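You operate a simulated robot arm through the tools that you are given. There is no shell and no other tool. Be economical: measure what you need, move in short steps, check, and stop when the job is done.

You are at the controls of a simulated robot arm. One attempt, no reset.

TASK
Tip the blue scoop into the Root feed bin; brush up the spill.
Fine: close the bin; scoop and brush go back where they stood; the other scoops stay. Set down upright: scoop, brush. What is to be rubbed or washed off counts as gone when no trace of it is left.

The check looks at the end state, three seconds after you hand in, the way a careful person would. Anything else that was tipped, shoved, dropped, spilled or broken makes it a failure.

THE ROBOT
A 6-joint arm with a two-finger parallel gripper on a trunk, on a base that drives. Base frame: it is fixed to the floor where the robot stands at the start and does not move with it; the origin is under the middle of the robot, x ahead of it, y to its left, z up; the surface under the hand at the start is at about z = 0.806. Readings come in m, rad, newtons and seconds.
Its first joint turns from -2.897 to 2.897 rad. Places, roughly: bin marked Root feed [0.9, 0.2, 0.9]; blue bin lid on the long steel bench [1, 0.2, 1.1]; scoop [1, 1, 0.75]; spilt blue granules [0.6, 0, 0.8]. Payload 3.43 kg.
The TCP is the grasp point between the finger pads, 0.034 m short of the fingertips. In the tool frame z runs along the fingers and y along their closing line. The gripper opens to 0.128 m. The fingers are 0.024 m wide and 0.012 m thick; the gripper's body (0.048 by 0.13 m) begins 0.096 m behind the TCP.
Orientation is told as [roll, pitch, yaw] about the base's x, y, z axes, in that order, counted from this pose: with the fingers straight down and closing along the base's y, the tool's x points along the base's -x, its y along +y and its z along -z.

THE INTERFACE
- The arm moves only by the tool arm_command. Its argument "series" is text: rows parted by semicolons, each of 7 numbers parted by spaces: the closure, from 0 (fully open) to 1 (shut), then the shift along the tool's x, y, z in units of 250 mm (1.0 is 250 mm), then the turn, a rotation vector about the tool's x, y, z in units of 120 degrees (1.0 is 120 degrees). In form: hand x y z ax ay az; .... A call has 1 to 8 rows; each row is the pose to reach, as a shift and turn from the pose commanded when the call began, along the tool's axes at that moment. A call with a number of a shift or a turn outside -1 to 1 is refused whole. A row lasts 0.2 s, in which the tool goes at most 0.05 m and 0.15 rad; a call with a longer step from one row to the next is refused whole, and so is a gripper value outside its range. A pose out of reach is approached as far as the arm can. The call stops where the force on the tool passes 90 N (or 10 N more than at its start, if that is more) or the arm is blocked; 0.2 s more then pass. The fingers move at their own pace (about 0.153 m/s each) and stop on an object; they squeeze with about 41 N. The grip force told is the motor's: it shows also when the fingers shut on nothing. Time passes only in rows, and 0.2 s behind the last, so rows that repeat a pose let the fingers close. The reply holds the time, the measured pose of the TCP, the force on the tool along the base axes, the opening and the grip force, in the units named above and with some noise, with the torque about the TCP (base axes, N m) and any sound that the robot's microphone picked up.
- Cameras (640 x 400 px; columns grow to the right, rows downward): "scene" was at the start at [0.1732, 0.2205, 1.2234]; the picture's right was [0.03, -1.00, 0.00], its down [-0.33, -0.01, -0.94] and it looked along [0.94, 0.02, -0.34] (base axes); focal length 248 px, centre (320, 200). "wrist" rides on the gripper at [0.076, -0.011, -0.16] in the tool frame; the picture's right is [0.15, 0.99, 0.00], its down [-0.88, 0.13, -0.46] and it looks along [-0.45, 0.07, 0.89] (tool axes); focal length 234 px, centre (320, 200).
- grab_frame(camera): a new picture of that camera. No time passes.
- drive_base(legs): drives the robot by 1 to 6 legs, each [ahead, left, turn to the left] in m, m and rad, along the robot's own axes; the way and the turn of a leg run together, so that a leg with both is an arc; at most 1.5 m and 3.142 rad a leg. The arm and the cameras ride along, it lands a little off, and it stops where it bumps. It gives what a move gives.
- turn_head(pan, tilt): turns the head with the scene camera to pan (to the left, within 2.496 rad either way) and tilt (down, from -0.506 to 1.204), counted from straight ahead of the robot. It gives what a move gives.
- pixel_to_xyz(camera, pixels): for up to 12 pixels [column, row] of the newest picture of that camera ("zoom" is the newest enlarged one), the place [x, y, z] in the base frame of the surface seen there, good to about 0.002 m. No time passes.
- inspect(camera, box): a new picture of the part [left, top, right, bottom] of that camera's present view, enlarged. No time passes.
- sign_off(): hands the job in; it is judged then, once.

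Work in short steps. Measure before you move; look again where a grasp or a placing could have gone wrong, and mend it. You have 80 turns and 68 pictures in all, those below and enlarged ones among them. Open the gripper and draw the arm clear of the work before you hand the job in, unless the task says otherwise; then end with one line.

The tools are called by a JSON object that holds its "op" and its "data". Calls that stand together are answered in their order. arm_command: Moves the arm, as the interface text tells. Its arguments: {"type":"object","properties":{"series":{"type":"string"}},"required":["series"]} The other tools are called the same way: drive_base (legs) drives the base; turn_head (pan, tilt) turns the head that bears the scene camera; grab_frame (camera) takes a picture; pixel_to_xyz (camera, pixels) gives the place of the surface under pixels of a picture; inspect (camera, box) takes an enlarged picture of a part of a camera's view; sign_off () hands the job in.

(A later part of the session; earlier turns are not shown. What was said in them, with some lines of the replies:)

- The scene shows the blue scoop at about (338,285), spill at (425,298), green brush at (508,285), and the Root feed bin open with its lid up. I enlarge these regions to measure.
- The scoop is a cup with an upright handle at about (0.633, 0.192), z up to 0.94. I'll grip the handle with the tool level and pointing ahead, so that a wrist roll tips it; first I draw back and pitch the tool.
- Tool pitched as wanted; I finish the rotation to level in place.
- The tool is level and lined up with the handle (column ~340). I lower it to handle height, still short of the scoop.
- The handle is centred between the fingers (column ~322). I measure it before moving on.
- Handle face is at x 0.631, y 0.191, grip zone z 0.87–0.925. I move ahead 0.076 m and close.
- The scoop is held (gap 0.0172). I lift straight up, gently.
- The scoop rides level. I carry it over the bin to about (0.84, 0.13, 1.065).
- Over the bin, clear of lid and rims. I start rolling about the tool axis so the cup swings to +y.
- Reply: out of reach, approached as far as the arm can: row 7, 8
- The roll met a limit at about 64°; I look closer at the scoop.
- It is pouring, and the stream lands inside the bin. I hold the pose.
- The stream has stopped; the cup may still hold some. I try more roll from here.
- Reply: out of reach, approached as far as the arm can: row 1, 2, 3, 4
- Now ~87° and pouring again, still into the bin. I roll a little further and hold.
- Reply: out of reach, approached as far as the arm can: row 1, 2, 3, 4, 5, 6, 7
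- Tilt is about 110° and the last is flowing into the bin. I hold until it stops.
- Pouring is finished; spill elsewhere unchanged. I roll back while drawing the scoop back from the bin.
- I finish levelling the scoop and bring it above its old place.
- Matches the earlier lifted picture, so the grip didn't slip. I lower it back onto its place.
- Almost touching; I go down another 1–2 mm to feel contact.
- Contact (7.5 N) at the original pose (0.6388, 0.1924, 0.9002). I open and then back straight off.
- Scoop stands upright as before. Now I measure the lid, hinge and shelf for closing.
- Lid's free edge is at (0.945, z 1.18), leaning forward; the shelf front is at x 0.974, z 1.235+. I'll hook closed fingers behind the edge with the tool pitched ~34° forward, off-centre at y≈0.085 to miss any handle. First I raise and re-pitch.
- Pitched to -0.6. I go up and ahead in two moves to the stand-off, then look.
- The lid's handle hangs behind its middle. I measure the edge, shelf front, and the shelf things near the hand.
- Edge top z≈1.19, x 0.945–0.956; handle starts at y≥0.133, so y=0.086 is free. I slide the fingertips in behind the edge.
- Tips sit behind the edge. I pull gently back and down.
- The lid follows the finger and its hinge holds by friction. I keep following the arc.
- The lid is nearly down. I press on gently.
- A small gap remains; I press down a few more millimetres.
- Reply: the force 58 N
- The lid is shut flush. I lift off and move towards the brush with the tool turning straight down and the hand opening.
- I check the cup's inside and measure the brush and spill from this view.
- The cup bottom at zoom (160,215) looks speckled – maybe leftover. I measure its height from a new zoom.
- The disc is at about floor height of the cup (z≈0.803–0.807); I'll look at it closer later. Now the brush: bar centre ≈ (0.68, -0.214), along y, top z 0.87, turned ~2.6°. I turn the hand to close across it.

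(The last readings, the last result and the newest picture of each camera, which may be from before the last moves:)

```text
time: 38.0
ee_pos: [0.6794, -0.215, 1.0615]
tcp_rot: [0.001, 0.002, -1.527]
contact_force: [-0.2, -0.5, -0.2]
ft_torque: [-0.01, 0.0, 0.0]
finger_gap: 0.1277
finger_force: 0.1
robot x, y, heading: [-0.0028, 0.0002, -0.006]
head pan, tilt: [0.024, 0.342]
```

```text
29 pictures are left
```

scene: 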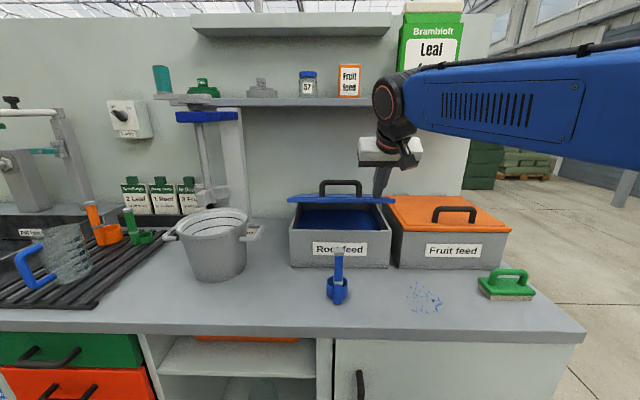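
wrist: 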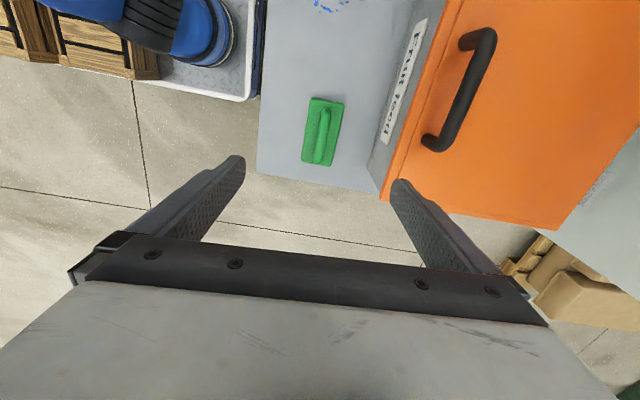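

The brush lies between the fingers. I descend part way with the hand narrowed and look.

{"op": "arm_command", "data": {"series": "0.4 0 0 0.1 0 0 0; 0.4 0 0 0.25 0 0 0; 0.4 0 0 0.4 0 0 0; 0.4 0 0 0.5 0 0 0; 0.4 0 0 0.56 0 0 0"}}

{"op": "inspect", "data": {"camera": "wrist", "box": [200, 20, 440, 240]}}

{"op": "pixel_to_xyz", "data": {"camera": "zoom", "pixels": [[320, 150], [320, 200], [320, 250], [320, 300]]}}

```text
time: 39.2
ee_pos: [0.6801, -0.2139, 0.9202]
tcp_rot: [0.002, 0.003, -1.524]
contact_force: [1.4, -0.5, -0.7]
ft_torque: [-0.03, -0.03, 0.0]
finger_gap: 0.0766
finger_force: 0.1
robot x, y, heading: [0.0014, -0.0039, 0.001]
head pan, tilt: [0.024, 0.342]
```

```text
1.82 times, centred on (320, 130) of wrist
```

zoom: 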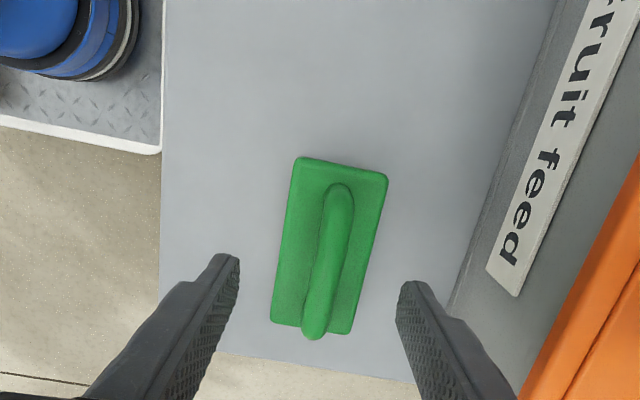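

```text
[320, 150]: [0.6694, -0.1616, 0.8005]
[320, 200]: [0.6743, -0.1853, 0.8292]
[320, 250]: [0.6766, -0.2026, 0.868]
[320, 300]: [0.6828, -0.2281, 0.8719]
```

I take exact points on the bar and base corners.

{"op": "pixel_to_xyz", "data": {"camera": "zoom", "pixels": [[339, 205], [330, 255], [322, 290], [316, 322], [299, 160], [386, 178], [350, 331], [272, 322]]}}

```text
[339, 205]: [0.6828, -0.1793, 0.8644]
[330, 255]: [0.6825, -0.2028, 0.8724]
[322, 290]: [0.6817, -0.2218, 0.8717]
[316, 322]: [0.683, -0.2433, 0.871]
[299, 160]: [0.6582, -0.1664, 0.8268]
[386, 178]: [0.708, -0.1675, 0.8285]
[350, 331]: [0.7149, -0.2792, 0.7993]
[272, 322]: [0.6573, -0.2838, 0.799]
```

The bar is at x 0.6827 running straight along y, centre y ≈ -0.214. I square the yaw, shift 3 mm, descend to z 0.866 and close.

{"op": "arm_command", "data": {"series": "0.4 0 0.011 0.08 0 0 0.021; 0.4 0 0.011 0.16 0 0 0.021; 0.4 0 0.011 0.216 0 0 0.021; 0.4 0 0.011 0.216 0 0 0.021; 1 0 0.011 0.216 0 0 0.021; 1 0 0.011 0.216 0 0 0.021; 1 0 0.011 0.216 0 0 0.021"}}

{"op": "grab_frame", "data": {"camera": "wrist"}}

```text
time: 40.8
ee_pos: [0.6822, -0.2136, 0.8675]
tcp_rot: [0.0, 0.002, -1.568]
contact_force: [0.0, 0.1, 0.0]
ft_torque: [-0.01, 0.03, -0.02]
finger_gap: 0.0148
finger_force: 40.5
robot x, y, heading: [-0.0023, -0.0054, 0.002]
head pan, tilt: [0.024, 0.342]
```

```text
27 pictures are left
```

wrist: 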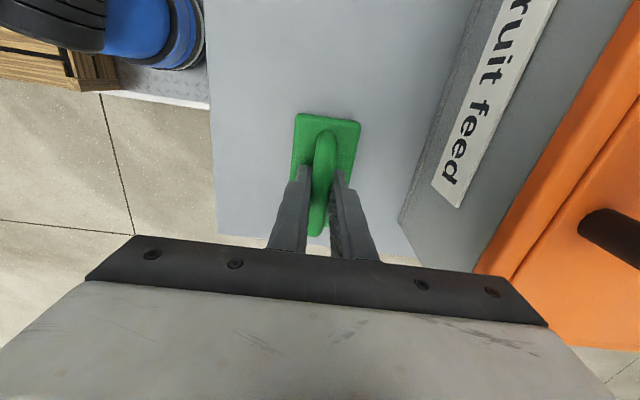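

Brush gripped at (0.6822, -0.2136, 0.8675). I lift 4 cm, carry it to the spill and come down to just above the surface.

{"op": "arm_command", "data": {"series": "1 0 0 -0.08 0 0 0; 1 0 0 -0.16 0 0 0; 1 0.16 -0.045 -0.16 0 0 0; 1 0.33 -0.09 -0.16 0 0 0; 1 0.5 -0.135 -0.16 0 0 0; 1 0.66 -0.18 -0.16 0 0 0; 1 0.802 -0.22 -0.1 0 0 0; 1 0.802 -0.22 -0.008 0 0 0"}}

{"op": "grab_frame", "data": {"camera": "wrist"}}

```text
time: 42.6
ee_pos: [0.6283, -0.0145, 0.87]
tcp_rot: [0.0, 0.002, -1.571]
contact_force: [1.1, 0.1, -0.9]
ft_torque: [0.0, 0.01, -0.02]
finger_gap: 0.0147
finger_force: 41.0
robot x, y, heading: [-0.0015, 0.0008, 0.001]
head pan, tilt: [0.024, 0.342]
```

```text
26 pictures are left
```

wrist: 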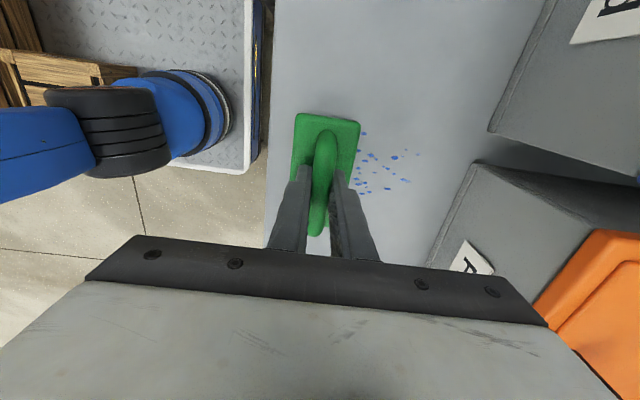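

I press lightly and stroke across in x (0.615–0.715).

{"op": "arm_command", "data": {"series": "1 0 0 0.01 0 0 0; 1 0 -0.04 0.014 0 0 0; 1 0 0.09 0.014 0 0 0; 1 0 0.22 0.014 0 0 0; 1 0 0.35 0.014 0 0 0; 1 0 0.22 0.014 0 0 0; 1 0 0.09 0.014 0 0 0; 1 0 -0.04 0.014 0 0 0"}}

{"op": "grab_frame", "data": {"camera": "wrist"}}

```text
time: 44.4
ee_pos: [0.6177, -0.0149, 0.8645]
tcp_rot: [0.0, 0.001, -1.57]
contact_force: [7.1, -1.5, 16.0]
ft_torque: [0.0, -0.03, -0.01]
finger_gap: 0.0147
finger_force: 41.1
robot x, y, heading: [0.0003, -0.0027, -0.008]
head pan, tilt: [0.024, 0.342]
```

```text
25 pictures are left
```

wrist: 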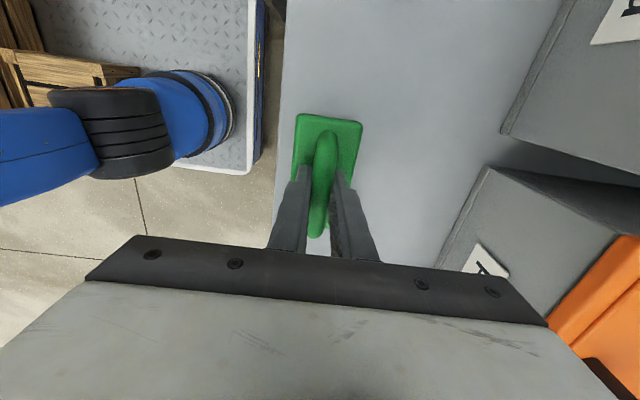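

The visible granules are gone. One more pass with small y offsets covers the margins, then a lift.

{"op": "arm_command", "data": {"series": "1 0.1 0 0 0 0 0; 1 0.1 0.16 0 0 0 0; 1 0.1 0.32 0 0 0 0; 1 0.1 0.43 0 0 0 0; 1 -0.08 0.4 0 0 0 0; 1 -0.08 0.22 0 0 0 0; 1 -0.08 0.05 0 0 0 0; 1 -0.08 0 -0.16 0 0 0"}}

{"op": "inspect", "data": {"camera": "scene", "box": [310, 200, 550, 350]}}

{"op": "grab_frame", "data": {"camera": "wrist"}}

```text
time: 46.2
ee_pos: [0.6166, -0.032, 0.9066]
tcp_rot: [-0.002, 0.002, -1.57]
contact_force: [0.4, 0.4, -1.7]
ft_torque: [0.01, 0.05, 0.04]
finger_gap: 0.0148
finger_force: 41.2
robot x, y, heading: [0.0005, -0.002, 0.005]
head pan, tilt: [0.024, 0.342]
```

```text
2.67 times, centred on (430, 275) of scene
```

zoom: 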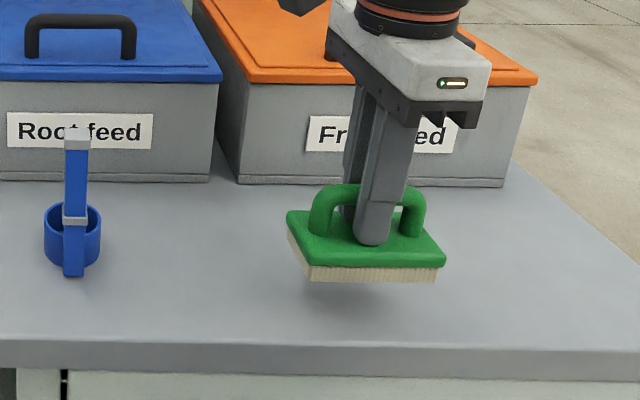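

```text
23 pictures are left
```

wrist: 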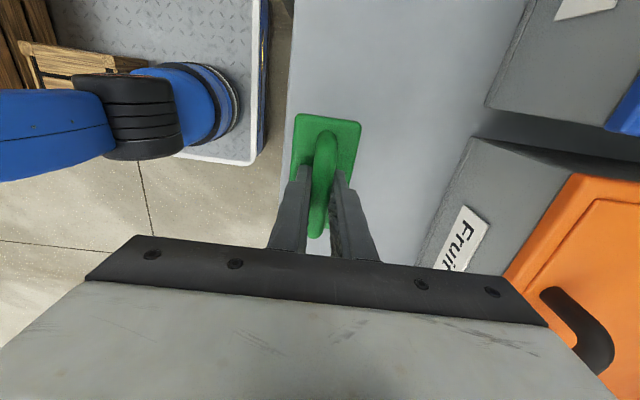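

Bench looks clean. I carry the brush back above its place at (0.682, -0.214) and down to just above contact.

{"op": "arm_command", "data": {"series": "1 -0.15 0.055 0 0 0 0; 1 -0.3 0.11 0 0 0 0; 1 -0.45 0.165 0 0 0 0; 1 -0.6 0.22 0 0 0 0; 1 -0.726 0.262 0 0 0 0; 1 -0.726 0.262 0.08 0 0 0; 1 -0.726 0.262 0.145 0 0 0; 1 -0.726 0.262 0.152 0 0 0"}}

```text
time: 48.0
ee_pos: [0.6838, -0.2151, 0.8669]
tcp_rot: [0.0, -0.001, -1.568]
contact_force: [0.6, -0.4, 0.0]
ft_torque: [-0.05, -0.01, 0.01]
finger_gap: 0.0148
finger_force: 41.1
robot x, y, heading: [0.0001, -0.0021, -0.001]
head pan, tilt: [0.024, 0.342]
```

At height within noise; I ease down 1 mm steps to feel contact.

{"op": "arm_command", "data": {"series": "1 0 0.0 0.004 0 0 0; 1 0 0.0 0.006 0 0 0"}}

```text
time: 48.6
ee_pos: [0.6835, -0.2152, 0.8677]
tcp_rot: [0.001, 0.002, -1.569]
contact_force: [0.6, -0.7, -1.3]
ft_torque: [-0.01, -0.01, 0.01]
finger_gap: 0.0147
finger_force: 41.3
robot x, y, heading: [-0.0013, -0.0013, 0.004]
head pan, tilt: [0.024, 0.342]
```

{"op": "arm_command", "data": {"series": "1 0 0.0 0.004 0 0 0; 1 0 0.0 0.008 0 0 0"}}

```text
time: 49.2
ee_pos: [0.6842, -0.2154, 0.8654]
tcp_rot: [0.001, 0.001, -1.569]
contact_force: [-0.3, -0.8, 1.3]
ft_torque: [-0.03, 0.09, 0.0]
finger_gap: 0.0149
finger_force: 40.8
robot x, y, heading: [-0.0005, -0.0015, -0.001]
head pan, tilt: [0.024, 0.342]
```

Contact begins (1.3 N). I release, and rise straight up.

{"op": "arm_command", "data": {"series": "0.9 0 0 0.002 0 0 0; 0.7 0 0 0.002 0 0 0; 0.45 0 0 0.002 0 0 0; 0.4 0 0 0.002 0 0 0; 0.4 0 0 -0.1 0 0 0; 0.4 0 0 -0.25 0 0 0; 0.4 0 0 -0.42 0 0 0; 0.4 0 0 -0.6 0 0 0"}}

{"op": "grab_frame", "data": {"camera": "scene"}}

```text
time: 51.0
ee_pos: [0.6838, -0.2155, 1.0143]
tcp_rot: [-0.001, 0.003, -1.569]
contact_force: [-0.3, -0.4, 0.5]
ft_torque: [0.03, 0.02, 0.0]
finger_gap: 0.0768
finger_force: 0.1
robot x, y, heading: [-0.0032, 0.0016, -0.001]
head pan, tilt: [0.024, 0.342]
```

```text
22 pictures are left
```

scene: 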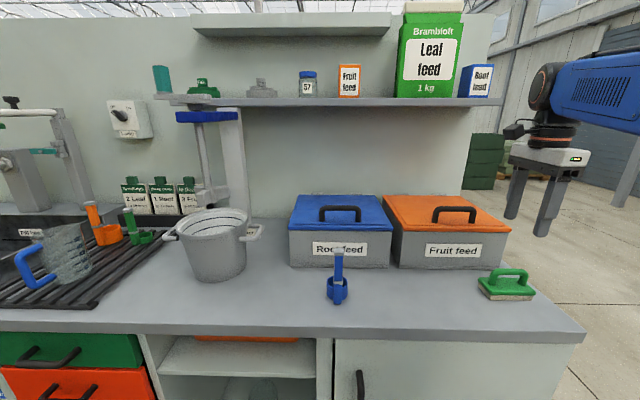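

Everything stands in place. I move the hand over so the wrist camera looks straight down into the cup to settle whether it is empty.

{"op": "arm_command", "data": {"series": "0.4 0.14 0 -0.05 0 0 0; 0.4 0.28 0 -0.1 0 0 0; 0.4 0.42 0 -0.15 0 0 0; 0.4 0.56 0 -0.2 0 0 0; 0.4 0.7 0 -0.25 0 0 0; 0.4 0.85 0 -0.3 0 0 0; 0.4 1 0 -0.34 0 0 0"}}

{"op": "arm_command", "data": {"series": "0.4 0.16 0 0 0 0 0; 0.4 0.32 0 0 0 0 0"}}

{"op": "inspect", "data": {"camera": "wrist", "box": [270, 40, 370, 110]}}

```text
time: 52.6
ee_pos: [0.6851, 0.0348, 1.0993]
tcp_rot: [0.001, 0.001, -1.568]
contact_force: [-0.4, -0.3, -0.5]
ft_torque: [0.01, -0.04, 0.0]
finger_gap: 0.0766
finger_force: 0.0
robot x, y, heading: [-0.0043, 0.0036, 0.004]
head pan, tilt: [0.024, 0.342]
```

```text
time: 53.2
ee_pos: [0.6828, 0.1144, 1.1]
tcp_rot: [0.001, 0.002, -1.569]
contact_force: [0.7, -0.3, 0.4]
ft_torque: [0.03, -0.04, -0.01]
finger_gap: 0.0766
finger_force: 0.0
robot x, y, heading: [0.0002, 0.0001, -0.003]
head pan, tilt: [0.024, 0.342]
```

```text
5.71 times, centred on (320, 75) of wrist
```

zoom: 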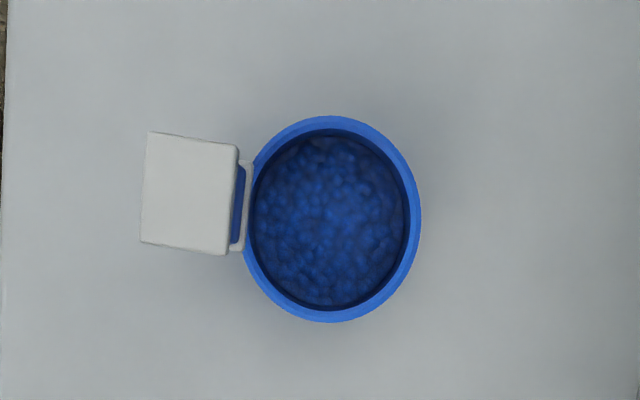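

There is a granule-looking bottom. I measure heights across it, the rim and the bench.

{"op": "pixel_to_xyz", "data": {"camera": "zoom", "pixels": [[330, 220], [300, 200], [360, 200], [330, 260], [290, 230], [370, 240], [325, 143], [340, 180], [330, 123], [415, 220], [330, 314], [500, 220]]}}

{"op": "inspect", "data": {"camera": "wrist", "box": [305, 58, 345, 98]}}

```text
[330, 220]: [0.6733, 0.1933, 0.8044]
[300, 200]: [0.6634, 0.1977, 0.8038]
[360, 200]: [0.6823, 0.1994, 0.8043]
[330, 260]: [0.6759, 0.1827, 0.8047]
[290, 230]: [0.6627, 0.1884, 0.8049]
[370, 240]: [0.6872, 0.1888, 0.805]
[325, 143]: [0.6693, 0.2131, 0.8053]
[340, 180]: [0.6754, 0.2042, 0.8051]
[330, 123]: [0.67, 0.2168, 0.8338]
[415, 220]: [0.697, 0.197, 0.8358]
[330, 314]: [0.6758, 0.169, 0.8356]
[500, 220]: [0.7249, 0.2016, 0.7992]
```

```text
10.00 times, centred on (325, 78) of wrist
```

zoom: 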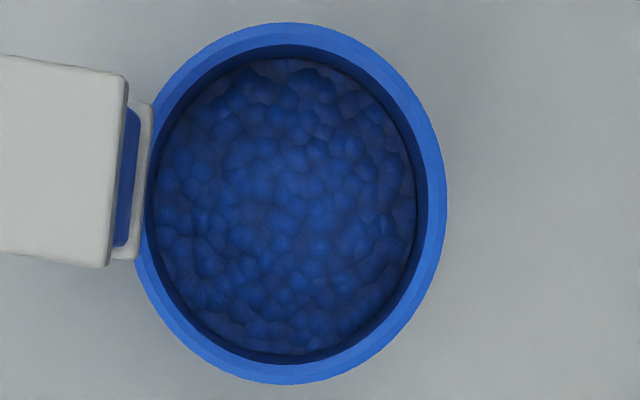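

The granule layer (z 0.8047) lies ~2–3 mm above the likely cup floor, so dregs remain; a careful person would see them. I have turns enough to re-open, tip further and close again. I measure the lid handle first from the last scene picture.

{"op": "pixel_to_xyz", "data": {"camera": "scene", "pixels": [[330, 207], [340, 207], [350, 207], [340, 209], [322, 214], [359, 214], [340, 225], [340, 229], [340, 198], [295, 196], [292, 229], [390, 229]]}}

{"op": "inspect", "data": {"camera": "scene", "box": [280, 185, 400, 275]}}

```text
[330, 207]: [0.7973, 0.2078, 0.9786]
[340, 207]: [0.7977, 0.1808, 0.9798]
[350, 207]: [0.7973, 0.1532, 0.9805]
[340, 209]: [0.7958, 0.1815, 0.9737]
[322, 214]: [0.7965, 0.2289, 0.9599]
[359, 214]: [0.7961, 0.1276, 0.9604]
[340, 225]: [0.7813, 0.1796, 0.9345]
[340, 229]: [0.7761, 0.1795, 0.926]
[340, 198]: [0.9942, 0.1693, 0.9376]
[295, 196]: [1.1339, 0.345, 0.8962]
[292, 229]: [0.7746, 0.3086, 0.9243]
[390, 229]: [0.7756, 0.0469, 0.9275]
```

```text
4.44 times, centred on (340, 230) of scene
```

zoom: 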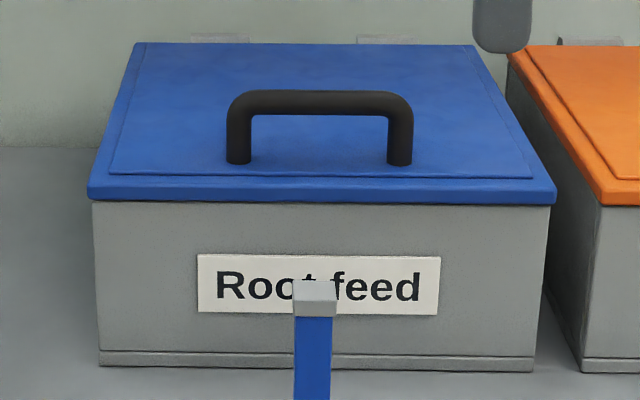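

The handle bar is at x≈0.803, y 0.128–0.229, z≈0.98, close to the lid's front edge. The hand already closes along x, so I go over the bar, lower, and grip it.

{"op": "arm_command", "data": {"series": "0.4 0.07 0.12 0 0 0 0; 0.4 0.13 0.24 0.02 0 0 0; 0.4 0.19 0.36 0.04 0 0 0; 0.4 0.254 0.48 0.08 0 0 0; 0.4 0.254 0.48 0.2 0 0 0; 0.4 0.254 0.48 0.32 0 0 0; 0.4 0.254 0.48 0.448 0 0 0; 0.4 0.254 0.48 0.448 0 0 0"}}

{"op": "arm_command", "data": {"series": "1 0 0 0 0 0 0; 1 0 0 0 0 0 0; 1 0 0 0 0 0 0"}}

{"op": "inspect", "data": {"camera": "scene", "box": [260, 130, 420, 280]}}

```text
time: 55.0
ee_pos: [0.803, 0.1787, 0.987]
tcp_rot: [0.001, 0.001, -1.569]
contact_force: [0.0, 1.0, 0.1]
ft_torque: [0.02, 0.01, 0.01]
finger_gap: 0.0768
finger_force: 0.0
robot x, y, heading: [0.0027, 0.001, 0.002]
head pan, tilt: [0.024, 0.342]
```

```text
time: 55.8
ee_pos: [0.8047, 0.1773, 0.9867]
tcp_rot: [0.002, 0.002, -1.569]
contact_force: [34.9, 3.4, 10.6]
ft_torque: [0.28, -0.46, -0.13]
finger_gap: 0.0156
finger_force: 44.8
robot x, y, heading: [0.0007, 0.0007, 0.002]
head pan, tilt: [0.024, 0.342]
```

```text
2.67 times, centred on (340, 205) of scene
```

zoom: 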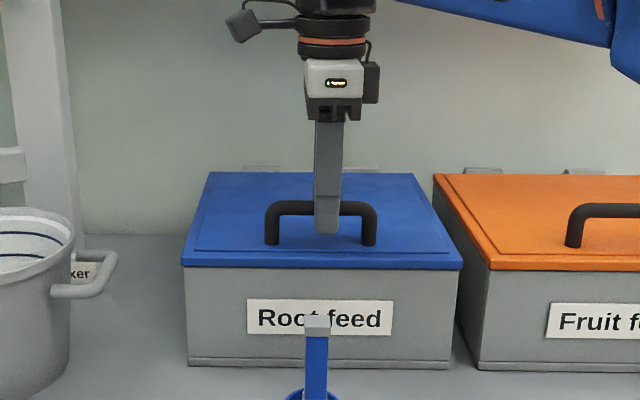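

The bar is held. I lift it along the hinge arc to about 40°.

{"op": "arm_command", "data": {"series": "1 0 0.02 -0.062 0 0 0; 1 0 0.044 -0.124 0 0 0; 1 0 0.07 -0.184 0 0 0; 1 0 0.097 -0.243 0 0 0; 1 0 0.166 -0.354 0 0 0; 1 0 0.25 -0.453 0 0 0; 1 0 0.347 -0.54 0 0 0"}}

{"op": "inspect", "data": {"camera": "scene", "box": [260, 60, 420, 280]}}

```text
time: 57.4
ee_pos: [0.8862, 0.1765, 1.1216]
tcp_rot: [0.01, 0.005, -1.568]
contact_force: [-29.2, 6.1, 26.5]
ft_torque: [0.65, 0.15, 0.5]
finger_gap: 0.0154
finger_force: 45.1
out of reach, approached as far as the arm can: row 7
robot x, y, heading: [0.0009, 0.0018, -0.003]
head pan, tilt: [0.024, 0.342]
```

```text
1.82 times, centred on (340, 170) of scene
```

zoom: 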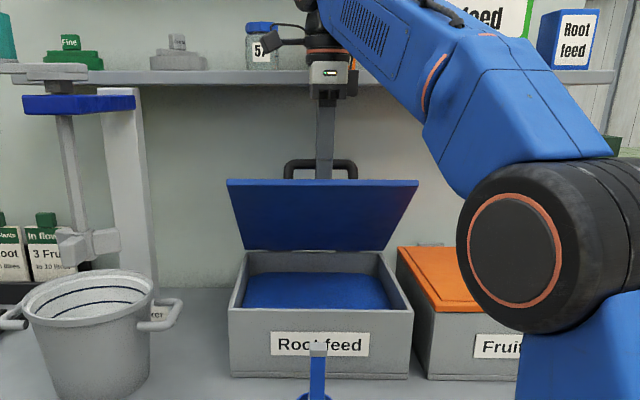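

The lid is open ~40° and the arm is at its limit there. I release, rise clear of the bar, back off, and start turning the tool level.

{"op": "arm_command", "data": {"series": "0.8 0 0 0 0 0 0; 0.4 0 0 0 0 0 0; 0.4 0 0 0 0 0 0; 0.4 0 -0.02 -0.14 0 0 0; 0.4 0 -0.08 -0.27 0 0 0; 0.4 0 -0.25 -0.28 0 0 0; 0.4 0 -0.43 -0.28 0 0 0; 0.4 0 -0.6 -0.28 0 0 0"}}

{"op": "arm_command", "data": {"series": "0.4 0 0 0 -0.036 -0.036 -0.036; 0.4 0 0 0 -0.072 -0.072 -0.072; 0.6 0 0 0 -0.108 -0.108 -0.108; 0.8 0 0 0 -0.144 -0.144 -0.144; 1 0 0 0 -0.18 -0.18 -0.18; 1 0 0 0 -0.216 -0.216 -0.216; 1 0 0 0 -0.252 -0.252 -0.252; 1 0 0 0 -0.288 -0.288 -0.288"}}

{"op": "arm_command", "data": {"series": "1 0 0 0 -0.036 -0.036 -0.036; 1 0 0 0 -0.072 -0.072 -0.072; 1 0 0 0 -0.108 -0.108 -0.108; 1 0 0 0 -0.144 -0.144 -0.144; 1 0 0 0 -0.18 -0.18 -0.18; 1 0 0 0 -0.216 -0.216 -0.216; 1 0 0 0 -0.252 -0.252 -0.252; 1 0 0 0 -0.289 -0.289 -0.289"}}

{"op": "grab_frame", "data": {"camera": "scene"}}

```text
time: 59.2
ee_pos: [0.7356, 0.1753, 1.1635]
tcp_rot: [0.006, 0.005, -1.57]
contact_force: [0.9, 0.0, -0.9]
ft_torque: [-0.05, 0.12, 0.02]
finger_gap: 0.0769
finger_force: 0.0
out of reach, approached as far as the arm can: row 4, 5, 6, 7, 8
robot x, y, heading: [0.0019, 0.0053, -0.01]
head pan, tilt: [0.024, 0.342]
```

```text
time: 61.0
ee_pos: [0.7339, 0.1768, 1.1659]
tcp_rot: [0.464, -0.729, -1.107]
contact_force: [0.3, -1.3, -0.5]
ft_torque: [-0.04, -0.01, -0.01]
finger_gap: 0.0001
finger_force: 33.5
robot x, y, heading: [-0.0005, -0.0007, -0.0]
head pan, tilt: [0.024, 0.342]
```

```text
time: 62.8
ee_pos: [0.7342, 0.1752, 1.1648]
tcp_rot: [1.585, -1.57, -1.582]
contact_force: [1.0, -0.2, -0.2]
ft_torque: [0.0, 0.0, -0.01]
finger_gap: 0.0
finger_force: 33.3
robot x, y, heading: [-0.0012, 0.0009, 0.007]
head pan, tilt: [0.024, 0.342]
```

```text
16 pictures are left
```

scene: 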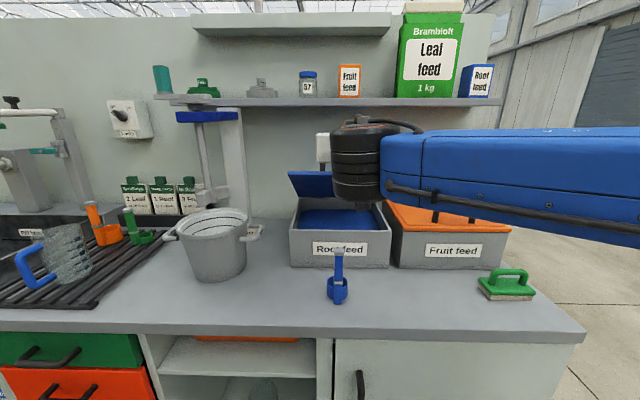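

The lid held itself. I measure its edge before pushing.

{"op": "pixel_to_xyz", "data": {"camera": "scene", "pixels": [[292, 175], [300, 173], [312, 180], [312, 190]]}}

```text
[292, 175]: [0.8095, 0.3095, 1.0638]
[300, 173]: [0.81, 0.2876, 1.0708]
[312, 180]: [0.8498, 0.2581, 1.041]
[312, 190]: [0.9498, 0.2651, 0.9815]
```

Lid edge is at (0.81, z 1.068), ~31°. I lower the closed level fingers at y≈0.11 (clear of the scoop), slip under the edge, then push up and ahead.

{"op": "arm_command", "data": {"series": "1 0.155 -0.066 0 0 0 0; 1 0.31 -0.132 0 0 0 0; 1 0.465 -0.198 0 0 0 0; 1 0.62 -0.264 0 0 0 0; 1 0.62 -0.264 0.13 0 0 0; 1 0.62 -0.264 0.264 0 0 0"}}

{"op": "arm_command", "data": {"series": "1 -0.069 0 0.069 0 0 0; 1 -0.138 0 0.138 0 0 0; 1 -0.207 0 0.207 0 0 0; 1 -0.276 0 0.276 0 0 0; 1 -0.345 0 0.345 0 0 0; 1 -0.414 0 0.414 0 0 0; 1 -0.48 0 0.5 0 0 0"}}

{"op": "grab_frame", "data": {"camera": "scene"}}

```text
time: 64.2
ee_pos: [0.8005, 0.1089, 1.0108]
tcp_rot: [1.331, -1.566, -1.33]
contact_force: [-0.5, 0.3, -0.9]
ft_torque: [0.01, -0.02, 0.03]
finger_gap: 0.0
finger_force: 33.0
robot x, y, heading: [0.0024, 0.001, 0.0]
head pan, tilt: [0.024, 0.342]
```

```text
time: 65.8
ee_pos: [0.925, 0.1097, 1.1305]
tcp_rot: [1.659, -1.569, -1.656]
contact_force: [-1.5, -0.3, -0.6]
ft_torque: [-0.01, -0.03, 0.02]
finger_gap: 0.0002
finger_force: 33.2
robot x, y, heading: [0.0016, -0.001, -0.003]
head pan, tilt: [0.024, 0.342]
```

```text
15 pictures are left
```

scene: 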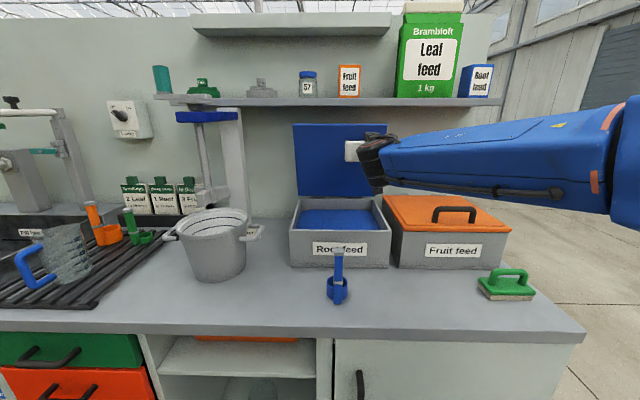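

The lid is open like at the start. I go back to the scoop: retreat, then lower in front of the handle with the hand open.

{"op": "arm_command", "data": {"series": "1 0 0.05 -0.16 0 0 0; 1 0 0.11 -0.33 0 0 0; 1 0 0.17 -0.5 0 0 0; 0.5 0 0.22 -0.67 0 0 0; 0 0 0.28 -0.84 0 0 0; 0 0 0.331 -1 0 0 0"}}

{"op": "arm_command", "data": {"series": "0 0 0 -0.16 0 0 0; 0 0 0 -0.32 0 0 0; 0 0 0 -0.46 0 0 0; 0 0.18 0 -0.46 0 0 0; 0 0.36 0 -0.46 0 0 0; 0 0.54 0 -0.46 0 0 0; 0 0.73 0 -0.46 0 0 0; 0 0.922 0 -0.46 0 0 0"}}

{"op": "grab_frame", "data": {"camera": "wrist"}}

```text
time: 67.2
ee_pos: [0.6746, 0.1917, 1.1291]
tcp_rot: [1.175, -1.569, -1.173]
contact_force: [0.4, -0.4, 0.1]
ft_torque: [0.02, 0.02, -0.02]
finger_gap: 0.1278
finger_force: 0.1
robot x, y, heading: [-0.0002, 0.0025, 0.005]
head pan, tilt: [0.024, 0.342]
```

```text
time: 69.0
ee_pos: [0.5592, 0.1914, 0.9001]
tcp_rot: [1.57, -1.567, -1.57]
contact_force: [0.7, -0.8, -1.0]
ft_torque: [0.0, 0.03, 0.06]
finger_gap: 0.128
finger_force: 0.1
robot x, y, heading: [0.0003, -0.0024, -0.006]
head pan, tilt: [0.024, 0.342]
```

```text
14 pictures are left
```

wrist: 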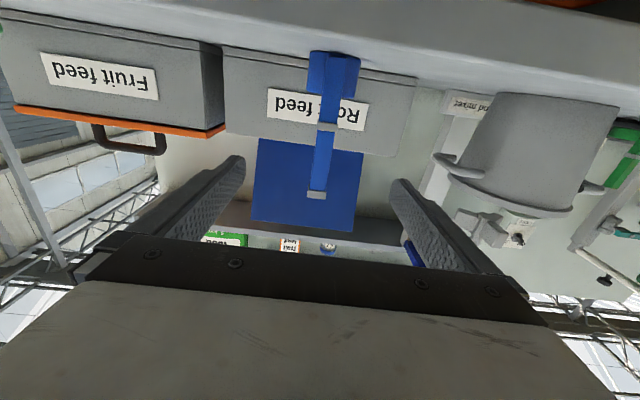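

Same view as at the first grasp. I advance 0.079 m, grip, and lift.

{"op": "arm_command", "data": {"series": "0 0 0.004 0.16 0 0 0; 0 0 0.004 0.318 0 0 0; 0 0 0.004 0.318 0 0 0; 1 0 0.004 0.318 0 0 0; 1 0 0.004 0.318 0 0 0; 1 0 0.004 0.318 0 0 0; 1 0 0.004 0.318 0 0 0"}}

{"op": "arm_command", "data": {"series": "1 -0.04 0 0 0 0 0; 1 -0.14 0 0 0 0 0; 1 -0.24 0 0 0 0 0; 1 -0.34 0 0 0 0 0; 1 -0.44 0 0 0 0 0; 1 -0.54 0 0 0 0 0; 1 -0.62 0 0 0 0 0; 1 -0.66 0 0 0 0 0"}}

{"op": "arm_command", "data": {"series": "1 0 0.01 0.04 0 0 0; 1 0 0.03 0.15 0 0 0; 1 0 0.06 0.27 0 0 0; 1 0 0.09 0.39 0 0 0; 1 0 0.12 0.51 0 0 0; 1 0 0.15 0.63 0 0 0; 1 0 0.17 0.73 0 0 0; 1 0 0.17 0.77 0 0 0"}}

{"op": "grab_frame", "data": {"camera": "scene"}}

```text
time: 70.6
ee_pos: [0.6392, 0.1919, 0.8993]
tcp_rot: [1.37, -1.569, -1.367]
contact_force: [-0.9, -0.5, 0.1]
ft_torque: [-0.05, -0.03, 0.01]
finger_gap: 0.0169
finger_force: 40.3
robot x, y, heading: [-0.0007, 0.0019, -0.001]
head pan, tilt: [0.024, 0.342]
```

```text
time: 72.4
ee_pos: [0.6393, 0.1923, 1.0645]
tcp_rot: [1.272, -1.568, -1.27]
contact_force: [0.5, -0.4, -1.1]
ft_torque: [-0.01, 0.03, 0.02]
finger_gap: 0.0171
finger_force: 41.2
robot x, y, heading: [-0.0028, 0.0024, -0.003]
head pan, tilt: [0.024, 0.342]
```

```text
time: 74.2
ee_pos: [0.8316, 0.2373, 1.0647]
tcp_rot: [1.382, -1.569, -1.384]
contact_force: [-0.3, 0.3, -0.4]
ft_torque: [-0.01, 0.03, -0.01]
finger_gap: 0.017
finger_force: 40.9
robot x, y, heading: [-0.0007, 0.0, -0.006]
head pan, tilt: [0.024, 0.342]
```

```text
13 pictures are left
```

scene: 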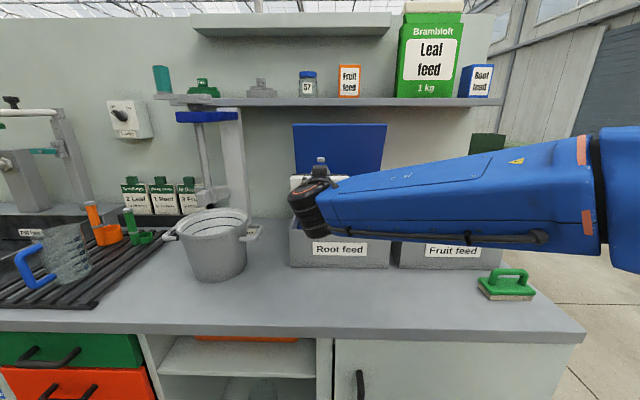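

Over the bin at y 0.237. I now roll the other way (cup to -y) in the hope of a larger range.

{"op": "arm_command", "data": {"series": "1 0 0 0 0 0 -0.06; 1 0 0 0 0 0 -0.13; 1 0 0 0 0 0 -0.2; 1 0 0 0 0 0 -0.27; 1 0 0 0 0 0 -0.34; 1 0 0 0 0 0 -0.41; 1 0 0 0 0 0 -0.48; 1 0 0 0 0 0 -0.55"}}

```text
time: 76.0
ee_pos: [0.8314, 0.2349, 1.065]
tcp_rot: [-1.57, -0.42, 1.574]
contact_force: [0.0, 0.1, -0.9]
ft_torque: [0.01, 0.03, 0.0]
finger_gap: 0.0168
finger_force: 40.7
robot x, y, heading: [0.0001, 0.0006, 0.001]
head pan, tilt: [0.024, 0.342]
```

No limit this way. I continue to ~133° and then ~175°, and hold.

{"op": "arm_command", "data": {"series": "1 0 0 0 0 0 -0.07; 1 0 0 0 0 0 -0.14; 1 0 0 0 0 0 -0.21; 1 0 0 0 0 0 -0.28; 1 0 0 0 0 0 -0.35; 1 0 0 0 0 0 -0.42; 1 0 0 0 0 0 -0.49; 1 0 0 0 0 0 -0.56"}}

{"op": "inspect", "data": {"camera": "scene", "box": [260, 90, 420, 280]}}

{"op": "arm_command", "data": {"series": "1 0 0 0 0 0 -0.07; 1 0 0 0 0 0 -0.14; 1 0 0 0 0 0 -0.21; 1 0 0 0 0 0 -0.28; 1 0 0 0 0 0 -0.28; 1 0 0 0 0 0 -0.28; 1 0 0 0 0 0 -0.28; 1 0 0 0 0 0 -0.28"}}

{"op": "inspect", "data": {"camera": "scene", "box": [260, 90, 420, 280]}}

```text
time: 77.8
ee_pos: [0.8323, 0.2356, 1.0642]
tcp_rot: [-1.572, 0.754, 1.572]
contact_force: [-0.6, -1.3, -1.2]
ft_torque: [-0.01, 0.03, -0.03]
finger_gap: 0.0169
finger_force: 40.9
robot x, y, heading: [-0.0005, 0.0029, 0.006]
head pan, tilt: [0.024, 0.342]
```

```text
2.11 times, centred on (340, 185) of scene
```

zoom: 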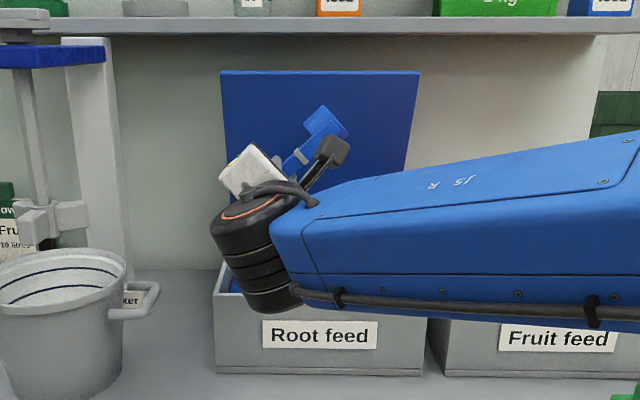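

```text
time: 79.6
ee_pos: [0.8308, 0.2361, 1.0644]
tcp_rot: [-1.569, 1.339, 1.575]
contact_force: [-0.8, -0.5, -1.0]
ft_torque: [0.02, 0.05, 0.03]
finger_gap: 0.0169
finger_force: 41.1
robot x, y, heading: [-0.0011, -0.0001, -0.001]
head pan, tilt: [0.024, 0.342]
```

```text
2.11 times, centred on (340, 185) of scene
```

zoom: 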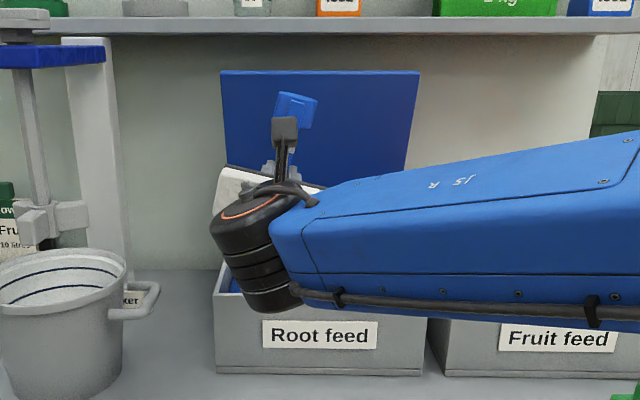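

The scoop is ~167° inverted over the bin and nothing more flows. I roll back the same way and retreat.

{"op": "arm_command", "data": {"series": "1 0 0 0 0 0 0.07; 1 0 0 0 0 0 0.14; 1 0 0 0 0 0 0.21; 1 0 0 0 0 0 0.28; 1 0 0 0 0 0 0.35; 1 0 0 0 0 0 0.42; 1 0 0 0 0 0 0.49; 1 0 0 0 0 0 0.56"}}

{"op": "arm_command", "data": {"series": "1 0 0 0 0 0 0.07; 1 0 0 0 0 0 0.14; 1 0 0 0 0 0 0.21; 1 0 0 0 0 0 0.28; 1 0 0 0 0 0 0.35; 1 0 0 0 0 0 0.42; 1 0 0 0 0 0 0.49; 1 0 0 0 0 0 0.56"}}

{"op": "arm_command", "data": {"series": "1 0 0 0 0 0 0.07; 1 0 0 0 0 0 0.14; 1 0 0 0 0 0 0.21; 1 0 0 0 0 0 0.27; 1 0 0 0 0 0 0.27"}}

```text
time: 81.4
ee_pos: [0.8323, 0.2354, 1.0659]
tcp_rot: [-1.572, 0.164, 1.574]
contact_force: [0.2, -1.0, -0.6]
ft_torque: [0.03, 0.01, 0.0]
finger_gap: 0.017
finger_force: 40.8
robot x, y, heading: [-0.0009, -0.001, 0.0]
head pan, tilt: [0.024, 0.342]
```

```text
time: 83.2
ee_pos: [0.8322, 0.2356, 1.0646]
tcp_rot: [-1.568, -1.011, 1.569]
contact_force: [0.0, -0.6, 0.2]
ft_torque: [0.0, 0.03, -0.01]
finger_gap: 0.0171
finger_force: 40.6
robot x, y, heading: [-0.0015, -0.0011, 0.001]
head pan, tilt: [0.024, 0.342]
```

```text
time: 84.4
ee_pos: [0.8311, 0.2368, 1.0663]
tcp_rot: [1.435, -1.568, -1.433]
contact_force: [-0.5, 0.0, -0.5]
ft_torque: [0.0, 0.04, 0.01]
finger_gap: 0.0168
finger_force: 40.8
robot x, y, heading: [-0.0012, -0.0001, -0.003]
head pan, tilt: [0.024, 0.342]
```

Level again. I go back above its place and lower to just above the bench.

{"op": "arm_command", "data": {"series": "1 0 -0.02 -0.1 0 0 0; 1 0 -0.05 -0.22 0 0 0; 1 0 -0.08 -0.34 0 0 0; 1 0 -0.11 -0.46 0 0 0; 1 0 -0.14 -0.58 0 0 0; 1 0 -0.17 -0.7 0 0 0; 1 0 -0.172 -0.77 0 0 0; 1 0 -0.172 -0.77 0 0 0"}}

{"op": "arm_command", "data": {"series": "1 0.1 0 0 0 0 0; 1 0.22 0 0 0 0 0; 1 0.34 0 0 0 0 0; 1 0.46 0 0 0 0 0; 1 0.56 0 0 0 0 0; 1 0.63 0 0 0 0 0; 1 0.655 0 0 0 0 0; 1 0.658 0 0 0 0 0"}}

{"op": "arm_command", "data": {"series": "1 0.003 0 0 0 0 0; 1 0.006 0 0 0 0 0"}}

```text
time: 86.2
ee_pos: [0.6395, 0.1916, 1.0653]
tcp_rot: [1.258, -1.568, -1.256]
contact_force: [-0.2, 0.0, -1.1]
ft_torque: [-0.01, 0.0, 0.03]
finger_gap: 0.017
finger_force: 41.1
robot x, y, heading: [0.0004, 0.0008, 0.005]
head pan, tilt: [0.024, 0.342]
```

```text
time: 88.0
ee_pos: [0.6385, 0.1936, 0.8994]
tcp_rot: [1.429, -1.568, -1.429]
contact_force: [0.5, -0.8, -0.6]
ft_torque: [-0.01, 0.02, 0.01]
finger_gap: 0.017
finger_force: 41.0
robot x, y, heading: [-0.0022, 0.001, -0.003]
head pan, tilt: [0.024, 0.342]
```

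```text
time: 88.6
ee_pos: [0.6389, 0.1928, 0.8983]
tcp_rot: [1.951, -1.568, -1.952]
contact_force: [2.2, -0.5, 11.3]
ft_torque: [-0.15, -0.35, -0.01]
finger_gap: 0.0168
finger_force: 41.1
robot x, y, heading: [-0.0026, -0.0006, -0.001]
head pan, tilt: [0.024, 0.342]
```

Contact (11 N) at the original pose. I release, back off, then raise and re-pitch for the lid as before.

{"op": "arm_command", "data": {"series": "0.8 -0.003 0 0 0 0 0; 0.4 -0.003 0 0 0 0 0; 0 -0.003 0 0 0 0 0; 0 -0.003 0 0 0 0 0; 0 -0.003 0 0 0 0 0; 0 -0.003 0 -0.15 0 0 0; 0 -0.003 0 -0.3 0 0 0; 0 -0.003 0 -0.4 0 0 0"}}

{"op": "grab_frame", "data": {"camera": "wrist"}}

{"op": "arm_command", "data": {"series": "0 -0.14 -0.06 0 0 0.066 0; 0.3 -0.28 -0.12 0 0 0.132 0; 0.6 -0.42 -0.18 0 0 0.198 0; 1 -0.56 -0.24 0 0 0.264 0; 1 -0.7 -0.3 0 0 0.33 0; 1 -0.84 -0.36 0 0 0.396 0; 1 -1 -0.42 0 0 0.463 0"}}

{"op": "arm_command", "data": {"series": "1 -0.163 0 -0.001 0 0 0; 1 -0.325 0 -0.003 0 0 0; 1 -0.488 0 -0.005 0 0 0; 1 -0.65 0 -0.006 0 0 0; 1 -0.813 0 -0.008 0 0 0; 1 -0.976 0 -0.01 0 0 0"}}

{"op": "inspect", "data": {"camera": "wrist", "box": [200, 0, 520, 200]}}

```text
time: 90.4
ee_pos: [0.5381, 0.192, 0.8995]
tcp_rot: [1.477, -1.57, -1.475]
contact_force: [0.7, 0.2, 0.1]
ft_torque: [0.0, 0.0, -0.01]
finger_gap: 0.128
finger_force: 0.1
robot x, y, heading: [-0.0044, 0.0035, 0.001]
head pan, tilt: [0.024, 0.342]
```

```text
10 pictures are left
```

wrist: 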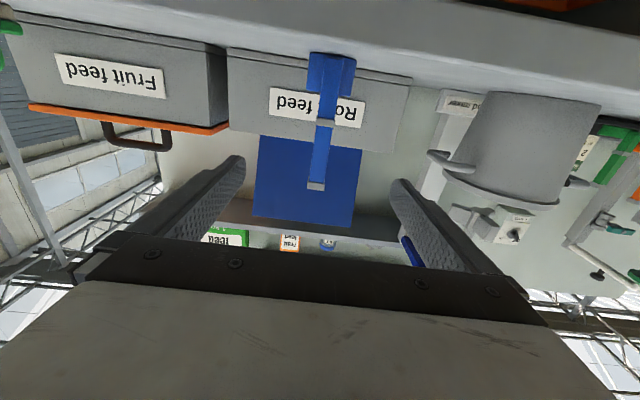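

```text
time: 92.0
ee_pos: [0.5394, 0.0867, 1.1493]
tcp_rot: [0.005, -0.598, 0.001]
contact_force: [-0.7, -0.6, 0.3]
ft_torque: [0.01, -0.02, -0.01]
finger_gap: 0.0001
finger_force: 32.8
robot x, y, heading: [0.0009, -0.0038, -0.001]
head pan, tilt: [0.024, 0.342]
```

```text
time: 93.4
ee_pos: [0.7394, 0.0873, 1.2897]
tcp_rot: [0.002, -0.602, 0.002]
contact_force: [-0.6, -0.2, 0.4]
ft_torque: [0.01, 0.0, 0.01]
finger_gap: 0.0
finger_force: 33.3
robot x, y, heading: [0.0016, -0.0007, -0.005]
head pan, tilt: [0.024, 0.342]
```

```text
2.00 times, centred on (360, 100) of wrist
```

zoom: 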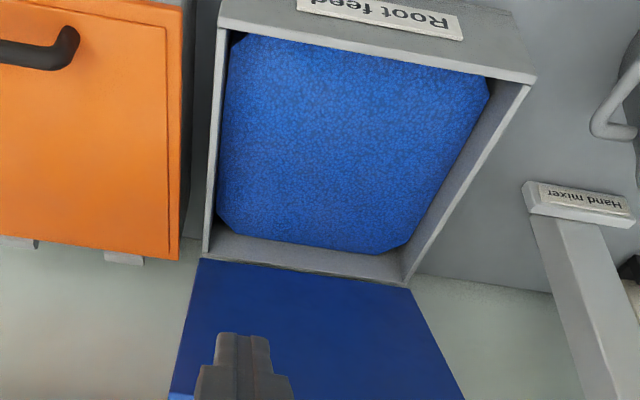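

The bin interior looks right. I go to the stand-off over the lid edge and measure the edge anew.

{"op": "arm_command", "data": {"series": "1 -0.11 0 0.07 0 0 0; 1 -0.22 0 0.14 0 0 0; 1 -0.33 0 0.21 0 0 0; 1 -0.44 0 0.285 0 0 0; 1 -0.562 0 0.361 0 0 0"}}

{"op": "grab_frame", "data": {"camera": "wrist"}}

{"op": "pixel_to_xyz", "data": {"camera": "wrist", "pixels": [[300, 124], [300, 128], [320, 127], [320, 131], [345, 135], [320, 134], [355, 165], [320, 120]]}}

```text
time: 94.6
ee_pos: [0.9065, 0.0864, 1.2946]
tcp_rot: [0.004, -0.604, -0.002]
contact_force: [-0.1, 0.5, 0.2]
ft_torque: [0.01, -0.06, 0.0]
finger_gap: 0.0
finger_force: 32.9
robot x, y, heading: [-0.0008, 0.0007, -0.001]
head pan, tilt: [0.024, 0.342]
```

```text
8 pictures are left
```

wrist: 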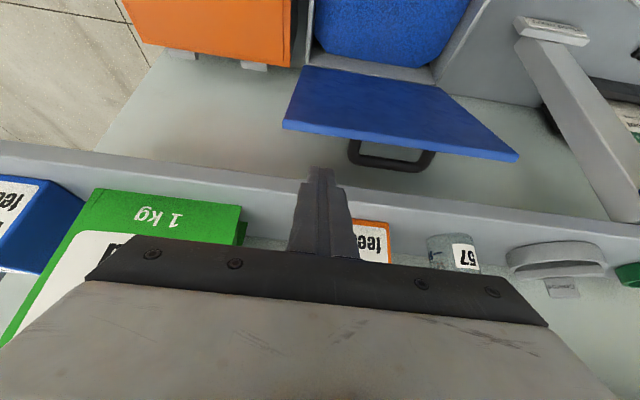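

```text
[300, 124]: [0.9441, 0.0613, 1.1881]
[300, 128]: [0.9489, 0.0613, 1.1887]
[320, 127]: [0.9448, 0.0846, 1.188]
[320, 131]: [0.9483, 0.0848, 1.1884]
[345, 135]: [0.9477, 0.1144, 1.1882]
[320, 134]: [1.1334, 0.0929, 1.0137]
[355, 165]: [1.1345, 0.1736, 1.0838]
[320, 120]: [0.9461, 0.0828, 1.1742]
```

The lid edge is exactly where it was at the start, so I repeat the proven closing sequence.

{"op": "arm_command", "data": {"series": "1 -0.003 0 0.1 0 0 0; 1 -0.006 0 0.2 0 0 0; 1 -0.009 0 0.3 0 0 0; 1 -0.012 0 0.396 0 0 0"}}

{"op": "arm_command", "data": {"series": "1 0.058 0 -0.001 0 0 0; 1 0.119 0 -0.004 0 0 0; 1 0.186 0 -0.011 0 0 0; 1 0.254 0 -0.019 0 0 0"}}

{"op": "arm_command", "data": {"series": "1 0.129 0 0.018 0 0 0; 1 0.243 0 0.023 0 0 0; 1 0.361 0 0.039 0 0 0; 1 0.489 0 0.077 0 0 0; 1 0.595 0 0.126 0 0 0; 1 0.712 0 0.196 0 0 0"}}

{"op": "arm_command", "data": {"series": "1 0.058 0 0.057 0 0 0; 1 0.117 0 0.114 0 0 0; 1 0.157 0 0.159 0 0 0; 1 0.183 0 0.19 0 0 0"}}

{"op": "arm_command", "data": {"series": "1 0.0136 0 0.0198 0 0 0; 1 0.0226 0 0.033 0 0 0; 1 0.0316 0 0.046 0 0 0"}}

{"op": "inspect", "data": {"camera": "scene", "box": [270, 130, 450, 280]}}

```text
time: 95.6
ee_pos: [0.9637, 0.0872, 1.2146]
tcp_rot: [0.003, -0.6, 0.001]
contact_force: [-0.3, -0.8, 0.5]
ft_torque: [0.01, -0.03, -0.02]
finger_gap: 0.0
finger_force: 33.0
robot x, y, heading: [0.0003, -0.0019, 0.0]
head pan, tilt: [0.024, 0.342]
```

```text
time: 96.6
ee_pos: [0.9095, 0.0883, 1.1814]
tcp_rot: [0.003, -0.6, -0.001]
contact_force: [0.6, -0.1, -1.2]
ft_torque: [-0.03, 0.02, -0.02]
finger_gap: 0.0
finger_force: 32.6
robot x, y, heading: [-0.0028, 0.0037, 0.004]
head pan, tilt: [0.024, 0.342]
```

```text
time: 98.0
ee_pos: [0.7903, 0.0884, 1.0423]
tcp_rot: [0.004, -0.602, 0.0]
contact_force: [-0.1, 0.7, -0.1]
ft_torque: [0.03, 0.02, 0.02]
finger_gap: 0.0001
finger_force: 33.4
robot x, y, heading: [-0.0014, -0.0031, 0.003]
head pan, tilt: [0.024, 0.342]
```

```text
time: 99.0
ee_pos: [0.779, 0.0877, 0.9766]
tcp_rot: [0.004, -0.599, 0.001]
contact_force: [0.0, -0.3, 0.6]
ft_torque: [-0.04, 0.02, -0.02]
finger_gap: 0.0002
finger_force: 33.2
robot x, y, heading: [-0.0023, -0.0027, 0.001]
head pan, tilt: [0.024, 0.342]
```

```text
time: 99.8
ee_pos: [0.7791, 0.088, 0.9685]
tcp_rot: [0.007, -0.61, -0.002]
contact_force: [3.8, 0.6, 51.9]
ft_torque: [0.02, -0.63, -0.67]
finger_gap: 0.0
finger_force: 33.2
robot x, y, heading: [-0.0031, 0.0015, -0.003]
head pan, tilt: [0.024, 0.342]
```

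```text
2.67 times, centred on (360, 205) of scene
```

zoom: 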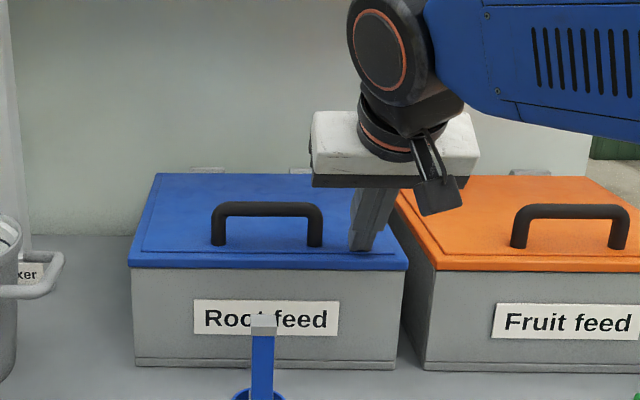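

The lid is flush again. I lift off to the earlier clear pose, opening the hand, and check the cup, bench and everything.

{"op": "arm_command", "data": {"series": "1 -0.09 0 -0.132 0 0 0; 1 -0.181 0 -0.264 0 0 0; 1 -0.16 -0.12 -0.375 0 0 0; 1 -0.061 -0.28 -0.443 0 0.07 0; 1 0.0215 -0.44 -0.4995 0 0.14 0; 0.5 0.071 -0.62 -0.533 0 0.21 0; 0 0.104 -0.8 -0.556 0 0.28 0; 0 0.104 -0.98 -0.556 0 0.2865 0"}}

{"op": "inspect", "data": {"camera": "wrist", "box": [490, 135, 550, 185]}}

{"op": "grab_frame", "data": {"camera": "wrist"}}

{"op": "grab_frame", "data": {"camera": "scene"}}

```text
time: 101.6
ee_pos: [0.6805, -0.1589, 1.0614]
tcp_rot: [0.004, 0.001, 0.001]
contact_force: [0.0, 0.3, 0.1]
ft_torque: [0.01, -0.01, 0.0]
finger_gap: 0.128
finger_force: 0.0
robot x, y, heading: [0.0014, -0.0001, 0.003]
head pan, tilt: [0.024, 0.342]
```

```text
8.00 times, centred on (520, 160) of wrist
```

zoom: 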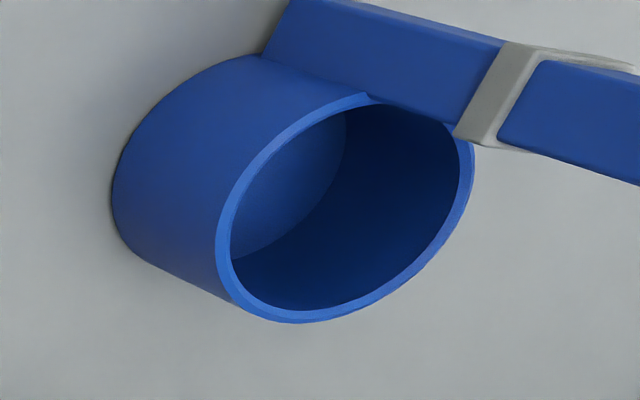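

```text
5 pictures are left
```

wrist: 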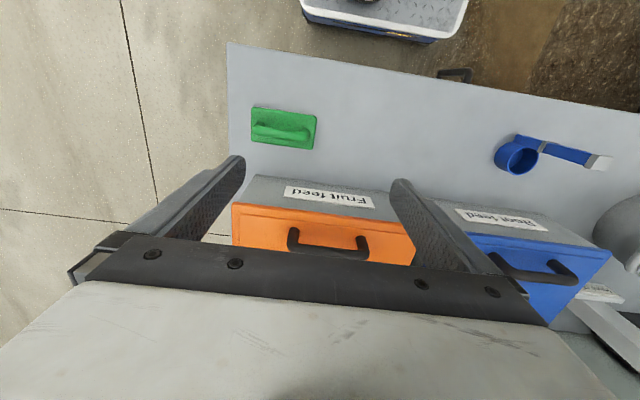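

```text
4 pictures are left
```

scene: 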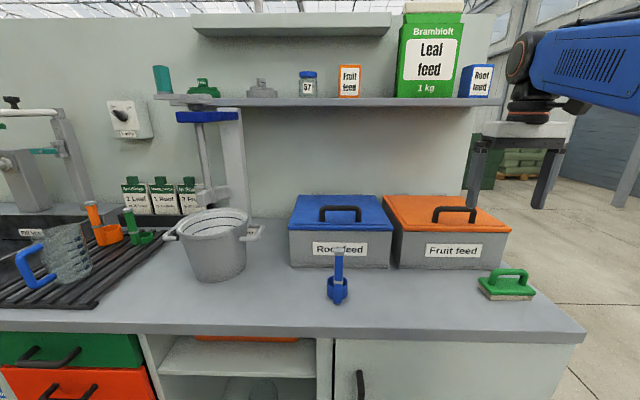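

The cup is now truly empty (smooth floor) and everything stands in place. One last enlarged look at the wiped bench area.

{"op": "inspect", "data": {"camera": "wrist", "box": [230, 60, 560, 190]}}

```text
1.94 times, centred on (395, 125) of wrist
```

zoom: 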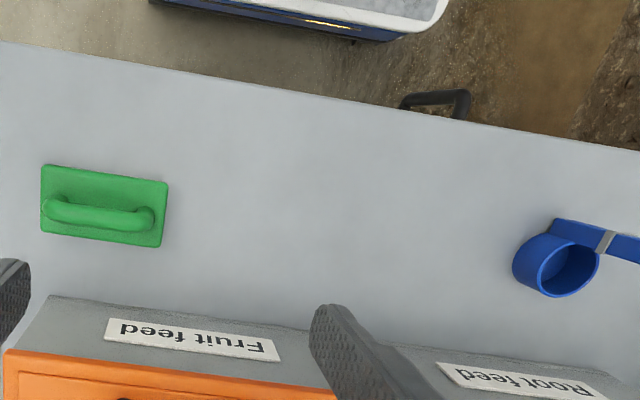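

The bench is clean, brush and scoop are upright in place, the lid is closed and the hand is open and clear; I hand in.

{"op": "sign_off", "data": {}}

```text
The job is handed in.
```

The blue scoop is emptied into the Root feed bin and the bin is closed. The spill is brushed up with no trace left in the last pictures, and the scoop and brush stand upright where they were.
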